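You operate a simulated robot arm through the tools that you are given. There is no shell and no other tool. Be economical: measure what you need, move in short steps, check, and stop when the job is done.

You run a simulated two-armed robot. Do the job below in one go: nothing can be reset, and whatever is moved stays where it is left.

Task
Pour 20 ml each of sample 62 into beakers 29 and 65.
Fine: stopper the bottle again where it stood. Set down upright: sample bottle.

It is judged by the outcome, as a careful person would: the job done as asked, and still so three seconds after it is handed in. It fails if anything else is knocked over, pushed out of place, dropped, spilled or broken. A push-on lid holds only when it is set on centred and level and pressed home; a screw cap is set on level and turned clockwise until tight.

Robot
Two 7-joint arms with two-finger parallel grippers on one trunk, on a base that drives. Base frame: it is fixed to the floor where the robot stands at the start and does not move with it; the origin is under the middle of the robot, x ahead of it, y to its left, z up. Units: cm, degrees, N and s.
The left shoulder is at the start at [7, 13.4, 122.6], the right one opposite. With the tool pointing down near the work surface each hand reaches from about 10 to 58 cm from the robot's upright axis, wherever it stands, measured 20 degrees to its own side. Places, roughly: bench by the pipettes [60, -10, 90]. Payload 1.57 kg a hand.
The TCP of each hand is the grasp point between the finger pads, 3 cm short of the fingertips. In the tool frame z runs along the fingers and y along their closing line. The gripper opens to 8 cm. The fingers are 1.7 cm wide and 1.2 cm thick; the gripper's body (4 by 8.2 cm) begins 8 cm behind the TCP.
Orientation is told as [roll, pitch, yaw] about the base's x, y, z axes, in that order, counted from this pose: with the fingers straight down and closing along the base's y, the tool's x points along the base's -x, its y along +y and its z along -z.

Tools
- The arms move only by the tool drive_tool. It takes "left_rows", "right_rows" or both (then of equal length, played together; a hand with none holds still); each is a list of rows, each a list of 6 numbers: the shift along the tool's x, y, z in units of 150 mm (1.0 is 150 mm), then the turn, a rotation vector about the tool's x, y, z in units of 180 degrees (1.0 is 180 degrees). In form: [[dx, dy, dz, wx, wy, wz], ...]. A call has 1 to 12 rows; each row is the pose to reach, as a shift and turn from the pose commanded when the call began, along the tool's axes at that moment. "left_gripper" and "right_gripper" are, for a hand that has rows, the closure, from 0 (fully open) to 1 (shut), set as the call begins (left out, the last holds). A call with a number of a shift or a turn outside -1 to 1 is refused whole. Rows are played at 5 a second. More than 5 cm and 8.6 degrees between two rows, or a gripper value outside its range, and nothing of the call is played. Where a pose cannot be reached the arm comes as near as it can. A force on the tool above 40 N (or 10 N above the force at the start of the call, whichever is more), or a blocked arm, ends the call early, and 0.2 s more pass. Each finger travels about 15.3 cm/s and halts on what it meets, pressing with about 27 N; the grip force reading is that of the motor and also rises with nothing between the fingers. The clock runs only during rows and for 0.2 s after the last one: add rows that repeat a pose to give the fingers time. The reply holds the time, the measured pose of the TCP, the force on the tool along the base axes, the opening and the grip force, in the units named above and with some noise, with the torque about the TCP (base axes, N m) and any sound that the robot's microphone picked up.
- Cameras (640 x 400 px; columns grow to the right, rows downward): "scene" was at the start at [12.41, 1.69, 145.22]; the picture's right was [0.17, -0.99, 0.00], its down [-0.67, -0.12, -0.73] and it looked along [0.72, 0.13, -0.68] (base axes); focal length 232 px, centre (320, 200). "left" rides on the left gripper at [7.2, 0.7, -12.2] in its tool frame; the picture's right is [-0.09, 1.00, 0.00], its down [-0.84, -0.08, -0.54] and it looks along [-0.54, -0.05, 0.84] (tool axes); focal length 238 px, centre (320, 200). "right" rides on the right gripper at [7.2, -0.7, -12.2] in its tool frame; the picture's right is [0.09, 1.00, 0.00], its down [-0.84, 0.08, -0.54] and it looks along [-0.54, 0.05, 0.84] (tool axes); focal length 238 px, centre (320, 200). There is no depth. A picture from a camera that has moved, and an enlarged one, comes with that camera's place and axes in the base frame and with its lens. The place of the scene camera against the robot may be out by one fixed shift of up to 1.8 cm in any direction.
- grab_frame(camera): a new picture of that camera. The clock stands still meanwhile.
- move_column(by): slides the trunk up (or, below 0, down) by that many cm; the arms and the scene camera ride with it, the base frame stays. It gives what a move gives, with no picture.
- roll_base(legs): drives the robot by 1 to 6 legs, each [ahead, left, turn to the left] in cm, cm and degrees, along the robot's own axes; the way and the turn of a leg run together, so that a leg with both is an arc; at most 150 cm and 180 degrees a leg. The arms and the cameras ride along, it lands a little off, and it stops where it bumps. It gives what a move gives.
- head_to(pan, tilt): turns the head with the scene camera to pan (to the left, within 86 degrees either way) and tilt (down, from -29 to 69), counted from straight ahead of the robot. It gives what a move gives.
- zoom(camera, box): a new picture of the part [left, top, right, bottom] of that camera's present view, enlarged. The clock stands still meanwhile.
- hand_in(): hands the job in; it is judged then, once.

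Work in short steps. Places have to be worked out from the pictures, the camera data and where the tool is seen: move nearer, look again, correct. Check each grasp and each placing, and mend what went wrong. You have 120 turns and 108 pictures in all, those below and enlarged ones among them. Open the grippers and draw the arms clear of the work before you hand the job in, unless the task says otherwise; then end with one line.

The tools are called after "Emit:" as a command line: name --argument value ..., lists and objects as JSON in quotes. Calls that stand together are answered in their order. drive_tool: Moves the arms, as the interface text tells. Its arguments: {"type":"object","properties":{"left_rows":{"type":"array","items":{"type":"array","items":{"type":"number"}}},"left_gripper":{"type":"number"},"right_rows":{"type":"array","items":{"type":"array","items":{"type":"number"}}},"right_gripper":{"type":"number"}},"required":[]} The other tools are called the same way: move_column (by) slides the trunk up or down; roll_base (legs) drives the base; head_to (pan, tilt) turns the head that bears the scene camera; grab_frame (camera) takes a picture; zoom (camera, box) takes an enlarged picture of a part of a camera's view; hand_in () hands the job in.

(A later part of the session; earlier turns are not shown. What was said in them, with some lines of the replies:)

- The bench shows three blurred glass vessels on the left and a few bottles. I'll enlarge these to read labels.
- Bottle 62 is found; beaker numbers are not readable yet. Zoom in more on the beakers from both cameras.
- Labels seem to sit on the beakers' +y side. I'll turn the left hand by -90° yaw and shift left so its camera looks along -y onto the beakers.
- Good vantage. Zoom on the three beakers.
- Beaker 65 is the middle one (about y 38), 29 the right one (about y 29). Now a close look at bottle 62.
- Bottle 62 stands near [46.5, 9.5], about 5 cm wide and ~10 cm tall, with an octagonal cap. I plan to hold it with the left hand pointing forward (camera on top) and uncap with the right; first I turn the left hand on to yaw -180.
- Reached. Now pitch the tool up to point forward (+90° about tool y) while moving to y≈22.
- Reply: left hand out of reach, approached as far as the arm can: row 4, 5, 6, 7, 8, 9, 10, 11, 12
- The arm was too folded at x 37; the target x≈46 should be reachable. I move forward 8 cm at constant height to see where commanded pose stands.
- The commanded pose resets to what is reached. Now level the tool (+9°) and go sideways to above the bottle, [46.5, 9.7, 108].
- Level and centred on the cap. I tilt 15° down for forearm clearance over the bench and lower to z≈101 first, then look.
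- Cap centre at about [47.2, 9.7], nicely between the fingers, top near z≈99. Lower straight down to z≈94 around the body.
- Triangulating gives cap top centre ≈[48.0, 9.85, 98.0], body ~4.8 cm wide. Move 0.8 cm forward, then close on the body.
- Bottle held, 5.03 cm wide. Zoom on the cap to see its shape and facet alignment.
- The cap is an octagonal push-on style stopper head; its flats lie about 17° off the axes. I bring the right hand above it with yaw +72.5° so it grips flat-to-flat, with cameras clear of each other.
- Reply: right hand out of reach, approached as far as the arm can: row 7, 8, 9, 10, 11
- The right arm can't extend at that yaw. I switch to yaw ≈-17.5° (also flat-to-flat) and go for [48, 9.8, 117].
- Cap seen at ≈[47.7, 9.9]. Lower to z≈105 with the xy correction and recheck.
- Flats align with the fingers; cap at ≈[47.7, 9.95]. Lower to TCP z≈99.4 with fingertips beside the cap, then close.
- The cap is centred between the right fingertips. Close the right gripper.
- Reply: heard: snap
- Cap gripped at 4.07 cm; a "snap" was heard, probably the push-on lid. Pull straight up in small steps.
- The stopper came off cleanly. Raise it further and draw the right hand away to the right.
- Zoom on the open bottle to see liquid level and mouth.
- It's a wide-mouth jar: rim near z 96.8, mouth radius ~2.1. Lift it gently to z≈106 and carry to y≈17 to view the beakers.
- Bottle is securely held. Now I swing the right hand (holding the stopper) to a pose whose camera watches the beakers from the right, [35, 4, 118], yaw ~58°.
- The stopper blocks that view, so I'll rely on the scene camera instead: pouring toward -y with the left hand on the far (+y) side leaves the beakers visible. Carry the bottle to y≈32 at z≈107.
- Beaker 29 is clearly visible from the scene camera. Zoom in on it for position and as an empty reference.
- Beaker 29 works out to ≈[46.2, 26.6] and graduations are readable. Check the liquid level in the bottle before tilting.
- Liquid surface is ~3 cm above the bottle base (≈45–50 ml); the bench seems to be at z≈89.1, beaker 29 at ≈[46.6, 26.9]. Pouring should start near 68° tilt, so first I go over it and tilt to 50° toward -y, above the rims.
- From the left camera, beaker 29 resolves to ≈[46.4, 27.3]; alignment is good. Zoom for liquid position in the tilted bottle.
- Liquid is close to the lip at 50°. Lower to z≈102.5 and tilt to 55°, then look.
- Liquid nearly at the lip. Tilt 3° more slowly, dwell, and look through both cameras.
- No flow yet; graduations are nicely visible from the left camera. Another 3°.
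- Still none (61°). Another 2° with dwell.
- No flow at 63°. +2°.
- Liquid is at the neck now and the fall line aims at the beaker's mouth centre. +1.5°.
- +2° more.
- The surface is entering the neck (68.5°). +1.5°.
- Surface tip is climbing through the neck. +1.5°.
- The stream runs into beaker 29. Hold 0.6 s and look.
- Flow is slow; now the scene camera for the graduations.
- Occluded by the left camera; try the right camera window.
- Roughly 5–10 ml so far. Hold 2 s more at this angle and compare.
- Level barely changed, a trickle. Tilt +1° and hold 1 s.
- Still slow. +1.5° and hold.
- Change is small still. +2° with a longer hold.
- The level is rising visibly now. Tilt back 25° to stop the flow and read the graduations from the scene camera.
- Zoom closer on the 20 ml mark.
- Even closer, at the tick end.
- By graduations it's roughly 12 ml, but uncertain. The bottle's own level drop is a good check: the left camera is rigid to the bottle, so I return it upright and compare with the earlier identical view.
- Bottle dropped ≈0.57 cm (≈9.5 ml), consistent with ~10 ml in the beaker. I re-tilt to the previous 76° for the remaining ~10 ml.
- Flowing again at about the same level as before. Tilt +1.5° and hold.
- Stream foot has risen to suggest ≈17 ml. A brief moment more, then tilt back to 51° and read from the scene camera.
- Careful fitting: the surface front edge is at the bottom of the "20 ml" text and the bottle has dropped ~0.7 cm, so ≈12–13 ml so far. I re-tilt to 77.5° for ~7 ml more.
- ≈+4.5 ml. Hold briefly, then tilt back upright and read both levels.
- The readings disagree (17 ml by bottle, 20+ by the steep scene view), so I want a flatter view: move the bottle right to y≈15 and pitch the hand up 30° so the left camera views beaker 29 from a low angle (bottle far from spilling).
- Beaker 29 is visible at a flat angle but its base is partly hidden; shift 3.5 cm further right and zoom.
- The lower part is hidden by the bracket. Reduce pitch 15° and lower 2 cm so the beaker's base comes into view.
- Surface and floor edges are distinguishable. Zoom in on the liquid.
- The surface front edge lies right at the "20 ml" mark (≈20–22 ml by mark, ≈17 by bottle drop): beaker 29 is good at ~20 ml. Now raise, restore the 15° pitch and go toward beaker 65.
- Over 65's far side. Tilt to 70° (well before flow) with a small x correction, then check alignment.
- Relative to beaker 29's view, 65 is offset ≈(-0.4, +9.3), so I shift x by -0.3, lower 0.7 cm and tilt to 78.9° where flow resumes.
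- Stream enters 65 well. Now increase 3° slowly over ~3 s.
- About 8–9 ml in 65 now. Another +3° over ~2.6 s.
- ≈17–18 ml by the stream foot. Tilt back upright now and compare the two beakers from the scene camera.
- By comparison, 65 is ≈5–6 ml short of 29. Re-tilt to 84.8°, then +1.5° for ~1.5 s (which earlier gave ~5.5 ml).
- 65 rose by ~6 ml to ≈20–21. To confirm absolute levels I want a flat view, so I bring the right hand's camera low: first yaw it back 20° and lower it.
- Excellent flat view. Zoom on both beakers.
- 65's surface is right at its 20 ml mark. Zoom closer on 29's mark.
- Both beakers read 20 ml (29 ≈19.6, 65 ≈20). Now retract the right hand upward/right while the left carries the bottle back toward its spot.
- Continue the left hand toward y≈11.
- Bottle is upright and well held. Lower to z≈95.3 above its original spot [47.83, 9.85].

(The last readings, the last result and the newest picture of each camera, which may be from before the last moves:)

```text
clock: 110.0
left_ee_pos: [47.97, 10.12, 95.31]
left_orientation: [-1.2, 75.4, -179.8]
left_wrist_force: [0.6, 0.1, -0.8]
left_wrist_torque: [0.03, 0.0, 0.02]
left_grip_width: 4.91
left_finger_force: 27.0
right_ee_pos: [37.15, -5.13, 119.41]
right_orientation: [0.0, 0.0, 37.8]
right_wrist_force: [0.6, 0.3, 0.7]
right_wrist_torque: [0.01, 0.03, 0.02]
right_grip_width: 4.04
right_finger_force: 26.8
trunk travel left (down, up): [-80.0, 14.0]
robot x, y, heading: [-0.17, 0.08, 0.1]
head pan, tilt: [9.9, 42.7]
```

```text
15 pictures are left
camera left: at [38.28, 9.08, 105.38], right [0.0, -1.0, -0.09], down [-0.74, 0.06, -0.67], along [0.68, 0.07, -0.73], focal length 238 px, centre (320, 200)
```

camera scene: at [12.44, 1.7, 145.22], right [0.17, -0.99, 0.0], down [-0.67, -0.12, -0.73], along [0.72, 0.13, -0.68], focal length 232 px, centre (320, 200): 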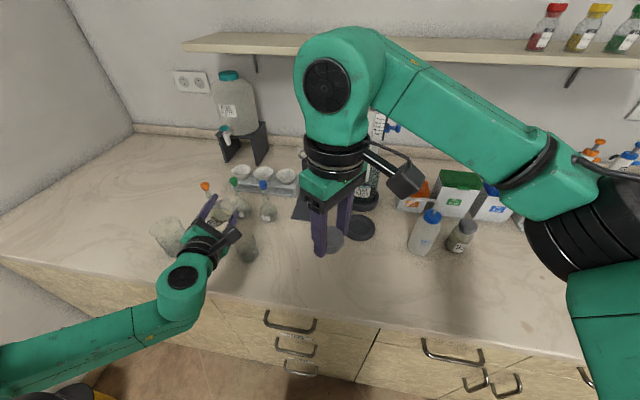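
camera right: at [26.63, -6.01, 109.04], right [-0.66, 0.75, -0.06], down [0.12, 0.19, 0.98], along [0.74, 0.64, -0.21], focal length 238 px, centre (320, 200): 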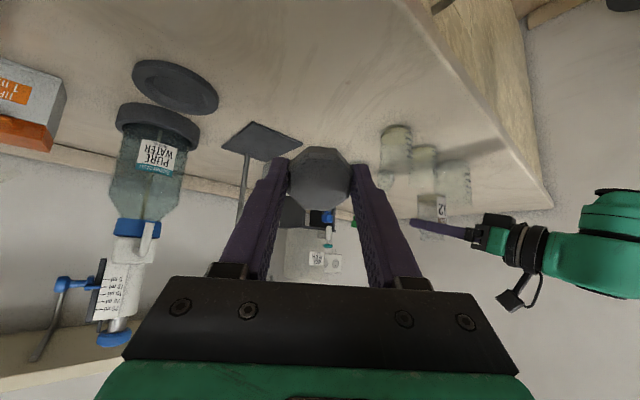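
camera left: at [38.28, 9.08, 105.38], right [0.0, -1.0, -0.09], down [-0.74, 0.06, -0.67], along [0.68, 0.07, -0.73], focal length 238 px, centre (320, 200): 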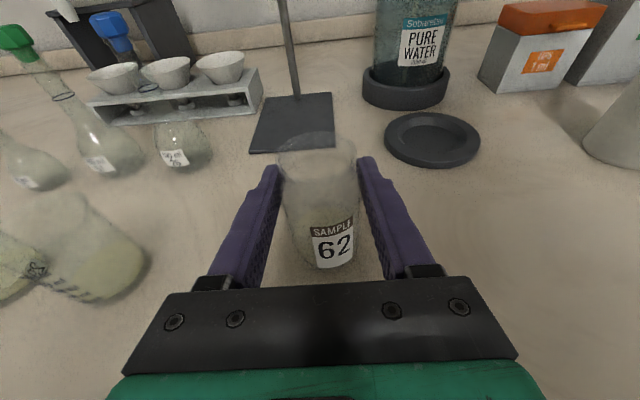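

Lower the last 1.2 cm in small steps, watching the force.

Emit:
drive_tool --left_rows '[[-0.025, 0.01, 0.002, 0, 0, 0], [-0.045, 0.012, 0.006, 0, 0, 0], [-0.06, 0.012, 0.01, 0, 0, 0], [-0.07, 0.012, 0.013, 0, 0, 0], [-0.077, 0.012, 0.015, 0, 0, 0], [-0.077, 0.012, 0.015, 0, 0, 0]]'

```text
clock: 111.4
left_ee_pos: [47.94, 9.9, 94.44]
left_orientation: [-1.1, 75.8, -179.8]
left_wrist_force: [1.9, 1.5, 10.6]
left_wrist_torque: [-0.08, -0.07, 0.01]
left_grip_width: 4.91
left_finger_force: 26.9
right_ee_pos: [37.11, -5.01, 119.37]
right_orientation: [0.0, 0.0, 37.8]
right_wrist_force: [-0.2, 0.1, -0.3]
right_wrist_torque: [-0.04, -0.01, 0.0]
right_grip_width: 4.02
right_finger_force: 26.9
trunk travel left (down, up): [-80.0, 14.0]
robot x, y, heading: [-0.16, -0.18, 0.1]
head pan, tilt: [9.9, 42.7]
```

Contact (10 N). Ease up slightly and open the fingers a little so the bottle settles flat.

Emit:
drive_tool --left_rows '[[0.012, 0, -0.003, 0, 0, 0], [0.012, 0, -0.003, 0, 0, 0]]'

Emit:
drive_tool --left_rows '[[0, 0, 0, 0, 0, 0], [0, 0, 0, 0, 0, 0], [0, 0, 0, 0, 0, 0]]' --left_gripper 0.25

Emit:
zoom --camera "left" --box '[220, 110, 420, 290]'

```text
clock: 112.0
left_ee_pos: [47.87, 9.85, 94.34]
left_orientation: [-1.2, 75.5, -180.0]
left_wrist_force: [1.4, -0.5, 7.2]
left_wrist_torque: [-0.16, -0.17, 0.05]
left_grip_width: 4.93
left_finger_force: 27.0
right_ee_pos: [37.08, -5.09, 119.47]
right_orientation: [0.0, 0.0, 37.8]
right_wrist_force: [-0.3, 0.3, -0.2]
right_wrist_torque: [0.0, 0.0, 0.01]
right_grip_width: 4.02
right_finger_force: 26.4
trunk travel left (down, up): [-80.0, 14.0]
robot x, y, heading: [0.18, -0.22, 0.2]
head pan, tilt: [9.9, 42.7]
```

```text
clock: 112.8
left_ee_pos: [47.96, 9.9, 94.37]
left_orientation: [-1.3, 75.5, -180.0]
left_wrist_force: [-0.3, 0.0, -1.2]
left_wrist_torque: [0.0, 0.0, 0.02]
left_grip_width: 5.98
left_finger_force: 0.1
right_ee_pos: [37.2, -5.02, 119.25]
right_orientation: [0.1, 0.0, 37.8]
right_wrist_force: [-0.5, -0.1, -0.3]
right_wrist_torque: [0.01, 0.01, -0.03]
right_grip_width: 4.03
right_finger_force: 27.3
trunk travel left (down, up): [-80.0, 14.0]
robot x, y, heading: [-0.07, -0.3, 0.0]
head pan, tilt: [9.9, 42.7]
```

```text
2.22 times, centred on (320, 200) of left
camera zoom: at [38.23, 8.95, 104.39], right [0.0, -1.0, -0.09], down [-0.74, 0.06, -0.67], along [0.68, 0.07, -0.73], focal length 530 px, centre (320, 200)
```

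zoom: 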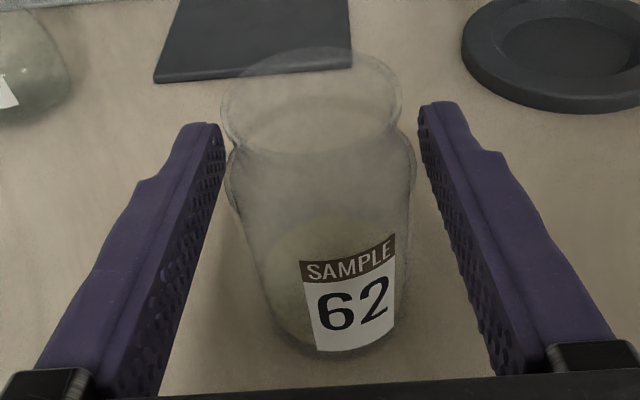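

The bottle stands flat, about 0.4 cm ahead of the fingers' centre. Move fingers 0.35 cm forward and 0.3 down, and grip it again for stoppering.

Emit:
drive_tool --left_rows '[[-0.013, 0, 0.028, 0, 0, 0], [-0.013, 0, 0.028, 0, 0, 0]]'

Emit:
drive_tool --left_rows '[[0, 0, 0, 0, 0, 0], [0, 0, 0, 0, 0, 0], [0, 0, 0, 0, 0, 0]]' --left_gripper 1.0

Emit:
drive_tool --right_rows '[[-0.05, 0.02, 0, 0, 0, 0.03], [-0.1, 0.05, 0, 0, 0, 0.06], [-0.15, 0.08, 0, 0, 0, 0.09], [-0.2, 0.11, 0, 0, 0, 0.12], [-0.25, 0.14, 0, 0, 0, 0.15], [-0.3, 0.17, 0, 0, 0, 0.18], [-0.36, 0.2, 0, 0, 0, 0.21], [-0.42, 0.2, 0, 0, 0, 0.25], [-0.48, 0.2, 0, 0, 0, 0.28], [-0.54, 0.2, 0, 0, 0, 0.307], [-0.54, 0.2, 0, 0, 0, 0.307]]'

```text
clock: 113.4
left_ee_pos: [48.25, 9.87, 93.93]
left_orientation: [-1.3, 75.4, -179.9]
left_wrist_force: [-0.2, -0.9, -0.3]
left_wrist_torque: [0.03, 0.0, -0.01]
left_grip_width: 6.0
left_finger_force: 0.1
right_ee_pos: [37.04, -5.12, 119.29]
right_orientation: [-0.1, 0.0, 37.9]
right_wrist_force: [0.0, 0.0, 0.0]
right_wrist_torque: [0.0, 0.0, -0.02]
right_grip_width: 4.06
right_finger_force: 27.2
trunk travel left (down, up): [-80.0, 14.0]
robot x, y, heading: [-0.12, -0.24, -0.1]
head pan, tilt: [9.9, 42.7]
```

```text
clock: 114.2
left_ee_pos: [48.12, 9.93, 94.11]
left_orientation: [-1.2, 75.4, -179.9]
left_wrist_force: [-0.2, -0.1, -0.1]
left_wrist_torque: [-0.02, -0.02, -0.01]
left_grip_width: 4.9
left_finger_force: 27.6
right_ee_pos: [37.25, -5.19, 119.39]
right_orientation: [-0.1, 0.0, 37.9]
right_wrist_force: [-0.1, 0.4, -0.6]
right_wrist_torque: [0.01, 0.03, -0.01]
right_grip_width: 4.05
right_finger_force: 26.4
trunk travel left (down, up): [-80.0, 14.0]
robot x, y, heading: [0.29, -0.16, 0.1]
head pan, tilt: [9.9, 42.7]
```

```text
clock: 116.6
left_ee_pos: [48.31, 9.95, 94.16]
left_orientation: [-1.3, 75.4, -179.9]
left_wrist_force: [0.1, -0.8, 1.5]
left_wrist_torque: [-0.09, 0.0, 0.0]
left_grip_width: 4.84
left_finger_force: 26.7
right_ee_pos: [41.41, 2.48, 119.41]
right_orientation: [0.0, 0.0, -17.6]
right_wrist_force: [0.0, -0.2, 0.5]
right_wrist_torque: [0.0, -0.03, 0.02]
right_grip_width: 4.02
right_finger_force: 27.3
trunk travel left (down, up): [-80.0, 14.0]
robot x, y, heading: [0.07, -0.3, 0.0]
head pan, tilt: [9.9, 42.7]
```

Bottle re-gripped. Move the stopper to ~12 cm above the mouth and look.

Emit:
drive_tool --right_rows '[[-0.05, 0.12, 0.02, 0, 0, 0], [-0.1, 0.25, 0.06, 0, 0, 0], [-0.15, 0.37, 0.12, 0, 0, 0], [-0.2, 0.49, 0.2, 0, 0, 0], [-0.25, 0.58, 0.3, 0, 0, 0], [-0.268, 0.61, 0.4, 0, 0, 0], [-0.268, 0.61, 0.49, 0, 0, 0], [-0.268, 0.61, 0.49, 0, 0, 0]]'

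Emit:
grab_frame --camera "right"

Emit:
zoom --camera "left" --box '[220, 70, 420, 260]'

```text
clock: 118.4
left_ee_pos: [48.32, 9.9, 94.05]
left_orientation: [-1.2, 75.5, -180.0]
left_wrist_force: [-0.7, 1.2, 1.9]
left_wrist_torque: [0.0, -0.02, 0.03]
left_grip_width: 4.85
left_finger_force: 27.2
right_ee_pos: [48.15, 9.84, 111.96]
right_orientation: [0.0, 0.0, -17.4]
right_wrist_force: [0.0, 0.2, 0.4]
right_wrist_torque: [0.02, 0.0, -0.03]
right_grip_width: 4.05
right_finger_force: 27.1
trunk travel left (down, up): [-80.0, 14.0]
robot x, y, heading: [0.05, 0.1, 0.2]
head pan, tilt: [9.9, 42.7]
```

```text
13 pictures are left
camera right: at [41.06, 11.31, 124.33], right [0.21, 0.98, 0.0], down [0.82, -0.18, 0.54], along [0.53, -0.11, -0.84], focal length 238 px, centre (320, 200)
```

right: 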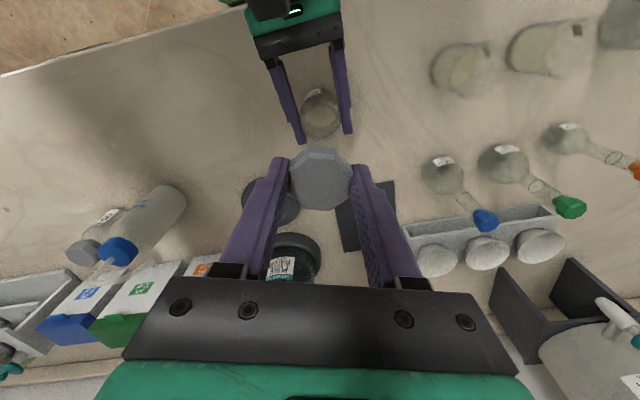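

```text
2.11 times, centred on (320, 165) of left
camera zoom: at [38.5, 8.93, 104.11], right [0.0, -1.0, -0.09], down [-0.74, 0.06, -0.67], along [0.68, 0.07, -0.73], focal length 502 px, centre (320, 274)
```

zoom: 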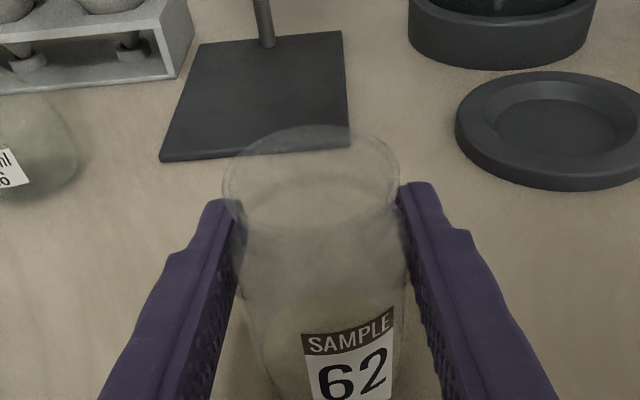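

Estimate of the bottle mouth is ≈[48.4, 9.9]. Zoom the right camera on the mouth to verify.

Emit:
zoom --camera "right" --box '[260, 70, 380, 215]'

```text
2.76 times, centred on (320, 142) of right
camera zoom: at [41.06, 11.31, 124.33], right [0.21, 0.98, 0.0], down [0.82, -0.18, 0.54], along [0.53, -0.11, -0.84], focal length 658 px, centre (320, 359)
```

zoom: 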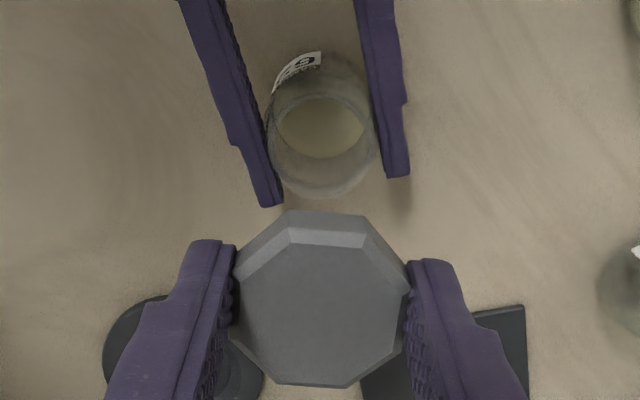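

Mouth at ≈[48.35, 9.93], stopper centre within 0.1 cm of the TCP. Lower to z≈103 and inspect.

Emit:
drive_tool --right_rows '[[-0.002, 0.008, 0.15, 0, 0, 0], [-0.002, 0.008, 0.3, 0, 0, 0], [-0.002, 0.008, 0.45, 0, 0, 0], [-0.002, 0.008, 0.55, 0, 0, 0], [-0.002, 0.008, 0.597, 0, 0, 0], [-0.002, 0.008, 0.597, 0, 0, 0]]'

Emit:
zoom --camera "left" --box '[220, 50, 420, 230]'

Emit:
zoom --camera "right" --box '[240, 70, 400, 230]'

```text
clock: 119.8
left_ee_pos: [48.29, 9.85, 94.04]
left_orientation: [-1.3, 75.3, -180.0]
left_wrist_force: [-0.3, 0.4, 2.8]
left_wrist_torque: [-0.04, 0.0, 0.01]
left_grip_width: 4.85
left_finger_force: 26.9
right_ee_pos: [48.05, 10.08, 103.17]
right_orientation: [0.0, 0.0, -17.5]
right_wrist_force: [-0.5, 0.2, 0.1]
right_wrist_torque: [0.01, 0.01, -0.01]
right_grip_width: 4.08
right_finger_force: 26.9
trunk travel left (down, up): [-80.0, 14.0]
robot x, y, heading: [0.21, -0.08, 0.0]
head pan, tilt: [9.9, 42.7]
```

```text
2.22 times, centred on (320, 140) of left
camera zoom: at [38.49, 8.91, 104.11], right [0.0, -1.0, -0.09], down [-0.74, 0.06, -0.67], along [0.68, 0.07, -0.73], focal length 530 px, centre (320, 333)
```

zoom: 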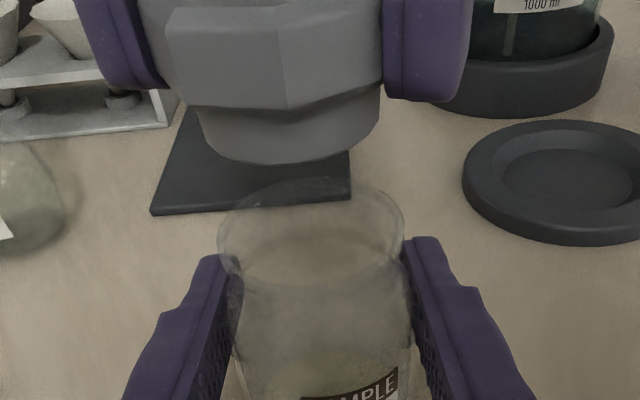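

```text
2.50 times, centred on (320, 150) of right
camera zoom: at [41.06, 11.46, 115.4], right [0.21, 0.98, 0.0], down [0.82, -0.18, 0.54], along [0.53, -0.11, -0.84], focal length 596 px, centre (320, 325)
```

zoom: 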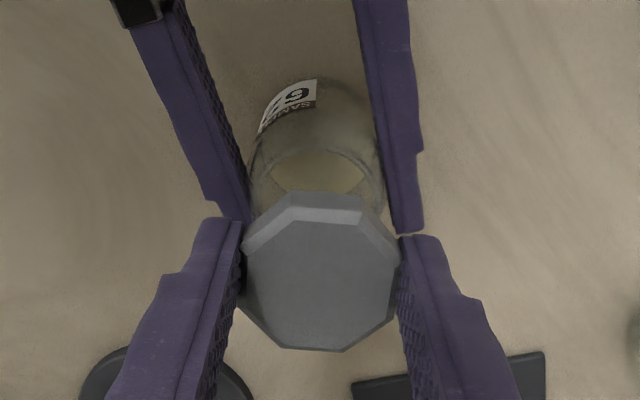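

Stopper and mouth are aligned within ~0.1 cm in y and x. Descend to just above the seat (z≈100.3) in small steps.

Emit:
drive_tool --right_rows '[[-0.004, -0.003, 0.05, 0, 0, 0], [-0.004, -0.003, 0.1, 0, 0, 0], [-0.004, -0.003, 0.14, 0, 0, 0], [-0.004, -0.003, 0.17, 0, 0, 0], [-0.004, -0.003, 0.19, 0, 0, 0], [-0.004, -0.003, 0.19, 0, 0, 0]]'

Emit:
zoom --camera "left" --box '[220, 70, 420, 230]'

```text
clock: 121.2
left_ee_pos: [48.32, 9.84, 94.02]
left_orientation: [-1.2, 75.4, -179.8]
left_wrist_force: [-0.2, -0.6, 2.2]
left_wrist_torque: [-0.1, -0.03, -0.01]
left_grip_width: 4.83
left_finger_force: 26.7
right_ee_pos: [48.18, 9.96, 100.3]
right_orientation: [0.0, 0.1, -17.5]
right_wrist_force: [-1.0, -0.2, 0.2]
right_wrist_torque: [0.0, -0.01, 0.03]
right_grip_width: 4.03
right_finger_force: 26.8
trunk travel left (down, up): [-80.0, 14.0]
robot x, y, heading: [-0.03, 0.09, 0.1]
head pan, tilt: [9.9, 42.7]
```

```text
2.50 times, centred on (320, 150) of left
camera zoom: at [38.48, 8.92, 104.11], right [0.0, -1.0, -0.09], down [-0.74, 0.06, -0.67], along [0.68, 0.07, -0.73], focal length 596 px, centre (320, 325)
```

zoom: 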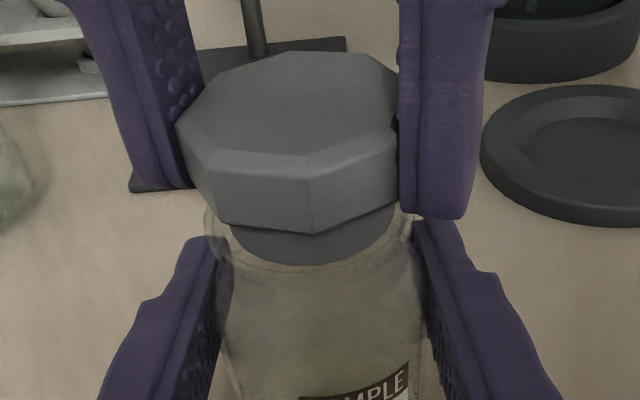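

The plug sits centred in the mouth. Press down in small steps until it seats.

Emit:
drive_tool --right_rows '[[0, 0, 0.015, 0, 0, 0], [0, 0, 0.03, 0, 0, 0], [0, 0, 0.045, 0, 0, 0], [0, 0, 0.055, 0, 0, 0], [0, 0, 0.062, 0, 0, 0], [0, 0, 0.07, 0, 0, 0], [0, 0, 0.078, 0, 0, 0], [0, 0, 0.078, 0, 0, 0]]'

```text
clock: 122.4
left_ee_pos: [48.15, 9.88, 94.05]
left_orientation: [-1.3, 75.3, -180.0]
left_wrist_force: [1.3, -0.1, 1.9]
left_wrist_torque: [-0.32, 0.01, -0.17]
left_grip_width: 4.83
left_finger_force: 27.1
right_ee_pos: [48.02, 9.99, 99.76]
right_orientation: [0.3, -0.1, -17.5]
right_wrist_force: [-2.4, -2.4, 9.7]
right_wrist_torque: [-0.15, 0.08, 0.14]
right_grip_width: 4.03
right_finger_force: 27.1
trunk travel left (down, up): [-80.0, 14.0]
robot x, y, heading: [0.02, 0.04, 0.0]
head pan, tilt: [9.9, 42.7]
stopped in row 5 (right hand): the force on the tool passed its limit at 43 N (the readings are from after the stop); the commanded pose is now the measured one
```

The press hit 43 N at z 99.76, about 0.25 cm above the original seat. Look at how it sits.

Emit:
zoom --camera "left" --box '[240, 80, 400, 200]'

```text
3.33 times, centred on (320, 140) of left
camera zoom: at [38.42, 8.92, 104.1], right [0.0, -1.0, -0.09], down [-0.74, 0.06, -0.67], along [0.68, 0.07, -0.73], focal length 794 px, centre (320, 400)
```

zoom: 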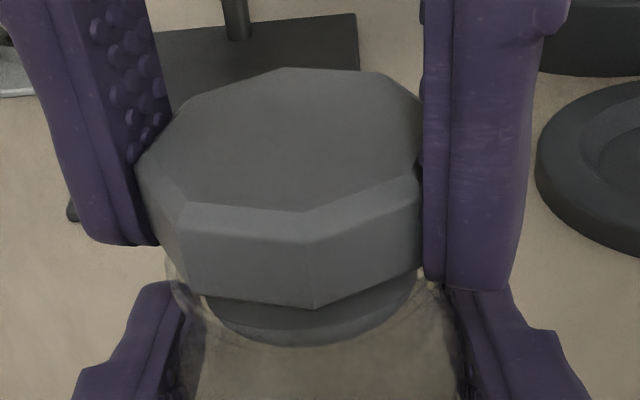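

The stopper is in the mouth but not home; lateral constraint by the fingers may be binding. I release it so it can self-centre, then look.

Emit:
drive_tool --right_rows '[[0, 0, 0, 0, 0, 0], [0, 0, 0, 0, 0, 0], [0, 0, 0, 0, 0, 0]]' --right_gripper 0.3

Emit:
zoom --camera "left" --box '[240, 80, 400, 200]'

```text
clock: 123.2
left_ee_pos: [48.21, 10.07, 93.95]
left_orientation: [-1.5, 75.4, -180.0]
left_wrist_force: [0.4, -1.2, 9.1]
left_wrist_torque: [-0.25, -0.11, -0.05]
left_grip_width: 4.86
left_finger_force: 27.1
right_ee_pos: [48.24, 9.87, 99.58]
right_orientation: [0.3, -0.1, -17.4]
right_wrist_force: [0.3, 0.3, 0.0]
right_wrist_torque: [0.01, 0.02, -0.02]
right_grip_width: 5.62
right_finger_force: 0.0
trunk travel left (down, up): [-80.0, 14.0]
robot x, y, heading: [-0.06, -0.16, -0.1]
head pan, tilt: [9.9, 42.7]
```

```text
3.33 times, centred on (320, 140) of left
camera zoom: at [38.48, 8.94, 104.1], right [0.0, -1.0, -0.1], down [-0.74, 0.06, -0.67], along [0.68, 0.07, -0.73], focal length 794 px, centre (320, 400)
```

zoom: 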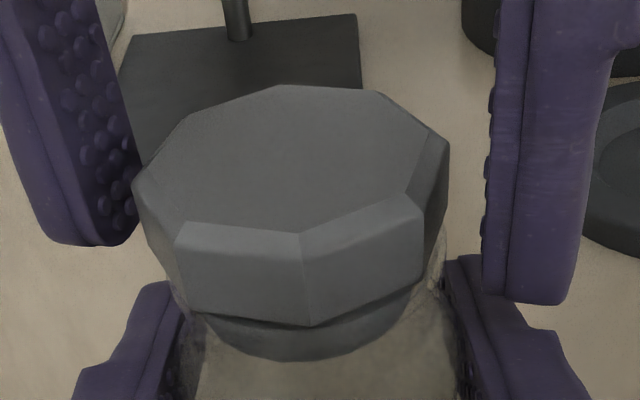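

On release the stopper dropped and now sits level, nearly seated. Raise the right hand, close the fingers, and press on the cap's centre.

Emit:
drive_tool --right_rows '[[0, 0, -0.06, 0, 0, 0], [0, 0, -0.13, 0, 0, 0], [0, 0, -0.2, 0, 0, 0], [0, 0, -0.2, 0, 0, 0]]'

Emit:
drive_tool --right_rows '[[0, 0, 0, 0, 0, 0], [0, 0, 0, 0, 0, 0], [0, 0, 0, 0, 0, 0], [0, 0, 0, 0, 0, 0]]' --right_gripper 1.0

Emit:
drive_tool --right_rows '[[0, 0, 0.04, 0, 0, 0], [0, 0, 0.07, 0, 0, 0], [0, 0, 0.085, 0, 0, 0], [0, 0, 0.1, 0, 0, 0], [0, 0, 0.11, 0, 0, 0], [0, 0, 0.12, 0, 0, 0], [0, 0, 0.13, 0, 0, 0], [0, 0, 0.14, 0, 0, 0], [0, 0, 0.15, 0, 0, 0]]'

```text
clock: 124.2
left_ee_pos: [48.17, 10.02, 94.0]
left_orientation: [-1.7, 75.4, 179.9]
left_wrist_force: [1.3, -0.3, 12.0]
left_wrist_torque: [-0.21, -0.2, 0.0]
left_grip_width: 4.84
left_finger_force: 26.9
right_ee_pos: [48.12, 10.02, 102.55]
right_orientation: [0.1, 0.0, -17.4]
right_wrist_force: [-0.2, 0.5, 0.9]
right_wrist_torque: [-0.04, 0.0, -0.02]
right_grip_width: 5.61
right_finger_force: 0.0
trunk travel left (down, up): [-80.0, 14.0]
robot x, y, heading: [-0.03, 0.23, -0.0]
head pan, tilt: [9.9, 42.7]
```

```text
clock: 125.2
left_ee_pos: [48.16, 9.93, 93.92]
left_orientation: [-1.5, 75.3, 179.9]
left_wrist_force: [1.0, -0.4, 13.3]
left_wrist_torque: [-0.12, -0.13, 0.0]
left_grip_width: 4.83
left_finger_force: 26.8
right_ee_pos: [48.07, 9.97, 102.7]
right_orientation: [0.2, 0.0, -17.4]
right_wrist_force: [-0.5, -0.2, -0.8]
right_wrist_torque: [0.02, 0.01, -0.01]
right_grip_width: 0.0
right_finger_force: 21.3
trunk travel left (down, up): [-80.0, 14.0]
robot x, y, heading: [-0.01, -0.14, -0.0]
head pan, tilt: [9.9, 42.7]
```

```text
clock: 126.6
left_ee_pos: [48.21, 10.05, 93.97]
left_orientation: [-1.6, 75.3, 179.9]
left_wrist_force: [-0.7, 0.3, 3.7]
left_wrist_torque: [-0.25, 0.19, -0.13]
left_grip_width: 4.79
left_finger_force: 27.2
right_ee_pos: [47.95, 9.85, 101.17]
right_orientation: [0.5, -0.1, -17.5]
right_wrist_force: [-2.8, -3.8, 12.7]
right_wrist_torque: [-0.11, 0.06, 0.03]
right_grip_width: 0.04
right_finger_force: 21.6
trunk travel left (down, up): [-80.0, 14.0]
robot x, y, heading: [0.03, -0.02, -0.1]
head pan, tilt: [9.9, 42.7]
heard: snap
stopped in row 7 (right hand): the force on the tool passed its limit at 42 N (the readings are from after the stop); the commanded pose is now the measured one
```

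A snap: the stopper is home. Raise the right hand and look.

Emit:
drive_tool --right_rows '[[0, 0, -0.1, 0, 0, 0], [0, 0, -0.25, 0, 0, 0], [0, 0, -0.45, 0, 0, 0], [0, 0, -0.7, 0, 0, 0], [0.1, -0.15, -0.85, 0, 0, 0], [0.2, -0.4, -0.95, 0, 0, 0], [0.3, -0.65, -0.95, 0, 0, 0], [0.3, -0.9, -0.95, 0, 0, 0]]'

Emit:
zoom --camera "left" --box '[240, 80, 400, 200]'

```text
clock: 128.4
left_ee_pos: [48.22, 10.03, 93.94]
left_orientation: [-2.4, 75.3, 179.4]
left_wrist_force: [3.5, 0.1, 18.1]
left_wrist_torque: [-0.11, -0.23, 0.03]
left_grip_width: 4.78
left_finger_force: 26.9
right_ee_pos: [39.73, -1.85, 115.31]
right_orientation: [0.5, 0.1, -17.4]
right_wrist_force: [-0.3, 0.4, 0.5]
right_wrist_torque: [0.01, -0.02, 0.0]
right_grip_width: 0.02
right_finger_force: 20.9
trunk travel left (down, up): [-80.0, 14.0]
robot x, y, heading: [0.11, -0.11, 0.4]
head pan, tilt: [9.9, 42.7]
```

```text
3.33 times, centred on (320, 140) of left
camera zoom: at [38.51, 8.94, 104.04], right [0.01, -0.99, -0.1], down [-0.74, 0.06, -0.67], along [0.67, 0.08, -0.73], focal length 794 px, centre (320, 400)
```

zoom: 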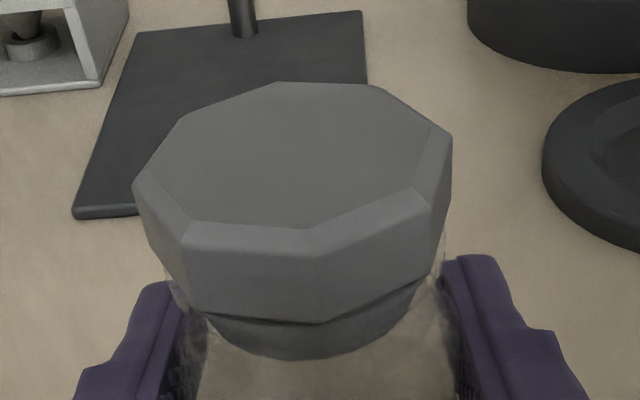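

Seated and level, same as at the start. Ease the left hand's downward load, then open its fingers.

Emit:
drive_tool --left_rows '[[0.006, 0, 0, 0, 0, 0], [0.006, 0, 0, 0, 0, 0]]'

Emit:
drive_tool --left_rows '[[0, 0, 0, 0, 0, 0], [0, 0, 0, 0, 0, 0], [0, 0, 0, 0, 0, 0], [0, 0, 0, 0, 0, 0]]' --left_gripper 0.0

Emit:
zoom --camera "left" --box '[200, 80, 440, 290]'

```text
clock: 129.0
left_ee_pos: [48.28, 10.2, 94.02]
left_orientation: [-1.8, 75.0, 179.8]
left_wrist_force: [0.8, -2.5, 15.4]
left_wrist_torque: [-0.12, -0.22, -0.06]
left_grip_width: 4.78
left_finger_force: 26.8
right_ee_pos: [39.71, -1.72, 115.09]
right_orientation: [0.4, 0.0, -17.4]
right_wrist_force: [0.0, 0.6, 0.8]
right_wrist_torque: [-0.01, -0.02, 0.02]
right_grip_width: 0.02
right_finger_force: 21.6
trunk travel left (down, up): [-80.0, 14.0]
robot x, y, heading: [-0.24, -0.02, -0.0]
head pan, tilt: [9.9, 42.7]
```

```text
clock: 130.0
left_ee_pos: [48.47, 10.21, 93.97]
left_orientation: [-1.8, 75.0, 180.0]
left_wrist_force: [0.0, -0.9, 0.0]
left_wrist_torque: [0.01, -0.06, 0.0]
left_grip_width: 8.0
left_finger_force: 0.0
right_ee_pos: [39.92, -1.66, 115.28]
right_orientation: [0.5, 0.2, -17.4]
right_wrist_force: [0.5, -0.1, -0.1]
right_wrist_torque: [0.0, 0.04, -0.01]
right_grip_width: 0.0
right_finger_force: 21.0
trunk travel left (down, up): [-80.0, 14.0]
robot x, y, heading: [0.2, -0.16, 0.3]
head pan, tilt: [9.9, 42.7]
```

```text
1.90 times, centred on (320, 185) of left
camera zoom: at [38.7, 9.11, 103.98], right [0.0, -1.0, -0.1], down [-0.74, 0.06, -0.67], along [0.67, 0.07, -0.74], focal length 454 px, centre (320, 229)
```

zoom: 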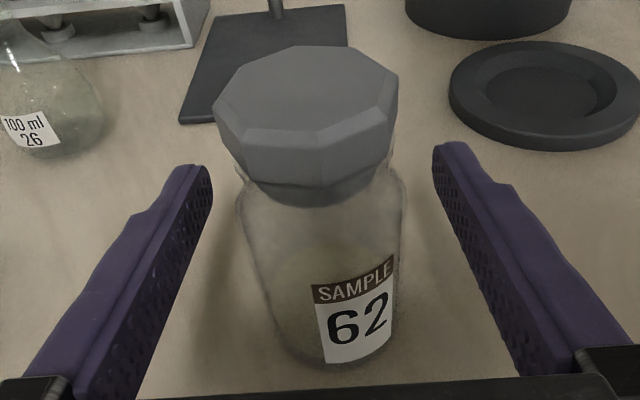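

Bottle stands upright with stopper on. Lift the left hand straight up clear of it, and open the right gripper.

Emit:
drive_tool --left_rows '[[0.1, 0, -0.027, 0, 0, 0], [0.25, 0, -0.067, 0, 0, 0], [0.4, 0, -0.107, 0, 0, 0], [0.55, 0, -0.147, 0, 0, 0], [0.7, 0, -0.188, 0, 0, 0], [0.85, -0.1, -0.228, 0, 0, 0], [0.95, -0.3, -0.255, 0, 0, 0], [0.95, -0.55, -0.255, 0, 0, 0], [0.95, -0.55, -0.255, 0, 0, 0]]' --right_rows '[[0, -0.05, -0.05, 0, 0, 0], [0, -0.1, -0.1, 0, 0, 0], [0, -0.15, -0.15, 0, 0, 0], [0, -0.2, -0.2, 0, 0, 0], [0, -0.25, -0.25, 0, 0, 0], [0, -0.3, -0.3, 0, 0, 0], [0, -0.35, -0.35, 0, 0, 0], [0, -0.4, -0.4, 0, 0, 0], [0, -0.4, -0.4, 0, 0, 0]]' --right_gripper 0.0

Emit:
grab_frame --camera "scene"

Emit:
zoom --camera "scene" --box '[280, 220, 345, 280]'

```text
clock: 132.0
left_ee_pos: [48.24, 18.05, 108.77]
left_orientation: [-1.8, 75.0, 179.9]
left_wrist_force: [0.4, 0.6, -0.1]
left_wrist_torque: [-0.01, 0.03, -0.01]
left_grip_width: 8.01
left_finger_force: 0.1
right_ee_pos: [38.26, -7.35, 121.13]
right_orientation: [0.5, 0.2, -17.4]
right_wrist_force: [0.4, 0.3, 0.6]
right_wrist_torque: [0.0, 0.0, 0.01]
right_grip_width: 8.01
right_finger_force: 0.1
trunk travel left (down, up): [-80.0, 14.0]
robot x, y, heading: [0.15, -0.14, 0.2]
head pan, tilt: [9.9, 42.7]
```

```text
3 pictures are left
camera scene: at [12.47, 1.61, 145.22], right [0.17, -0.99, 0.0], down [-0.67, -0.12, -0.73], along [0.72, 0.13, -0.68], focal length 232 px, centre (320, 200)
```

scene: 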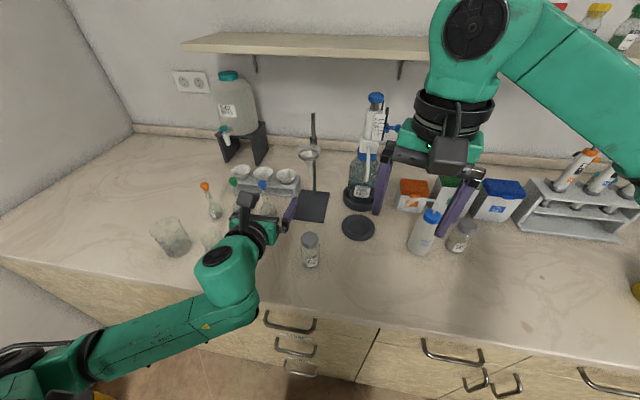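

```text
6.67 times, centred on (312, 250) of scene
camera zoom: at [12.47, 1.61, 145.22], right [0.17, -0.99, 0.0], down [-0.67, -0.12, -0.73], along [0.72, 0.13, -0.68], focal length 1546 px, centre (370, -133)
```

zoom: 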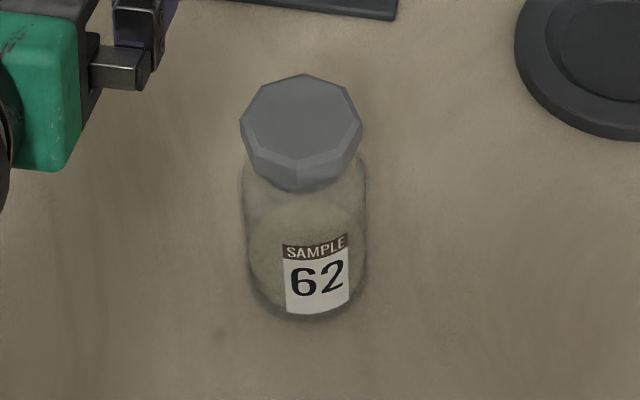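

The bottle is within ~0.3 cm of its original spot, stoppered and upright. Raise the left arm further clear, then hand in.

Emit:
drive_tool --left_rows '[[0.13, 0, -0.035, 0, 0, 0], [0.26, 0, -0.07, 0, 0, 0], [0.39, 0, -0.105, 0, 0, 0], [0.52, 0, -0.14, 0, 0, 0], [0.6, 0, -0.16, 0, 0, 0]]'

Emit:
grab_frame --camera "scene"

```text
clock: 133.2
left_ee_pos: [48.26, 18.28, 118.06]
left_orientation: [-1.9, 75.0, 179.7]
left_wrist_force: [0.2, 0.3, -0.1]
left_wrist_torque: [0.02, 0.01, -0.03]
left_grip_width: 8.0
left_finger_force: 0.0
left hand out of reach, approached as far as the arm can: row 3, 4
right_ee_pos: [38.24, -7.42, 121.07]
right_orientation: [0.4, 0.1, -17.4]
right_wrist_force: [0.5, -0.1, -0.3]
right_wrist_torque: [0.02, 0.01, 0.0]
right_grip_width: 8.01
right_finger_force: 0.1
trunk travel left (down, up): [-80.0, 14.0]
robot x, y, heading: [0.18, -0.25, -0.3]
head pan, tilt: [9.9, 42.7]
```

```text
1 pictures are left
camera scene: at [12.44, 1.52, 145.22], right [0.17, -0.99, 0.0], down [-0.67, -0.12, -0.73], along [0.72, 0.13, -0.68], focal length 232 px, centre (320, 200)
```

scene: 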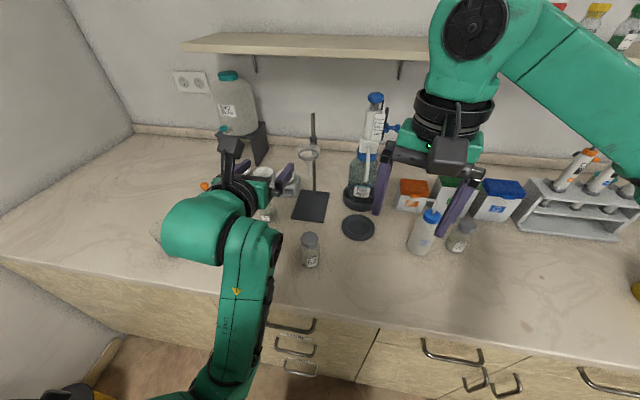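

Both arms are clear and open, and everything stands in place. Handing in.

Emit:
hand_in

```text
The job is handed in.
```

I poured about 20 ml of sample 62 into each of beakers 29 and 65, judged by eye against their 20 ml marks, then pressed the stopper home and left bottle 62 standing upright within about 0.5 cm of where it stood.
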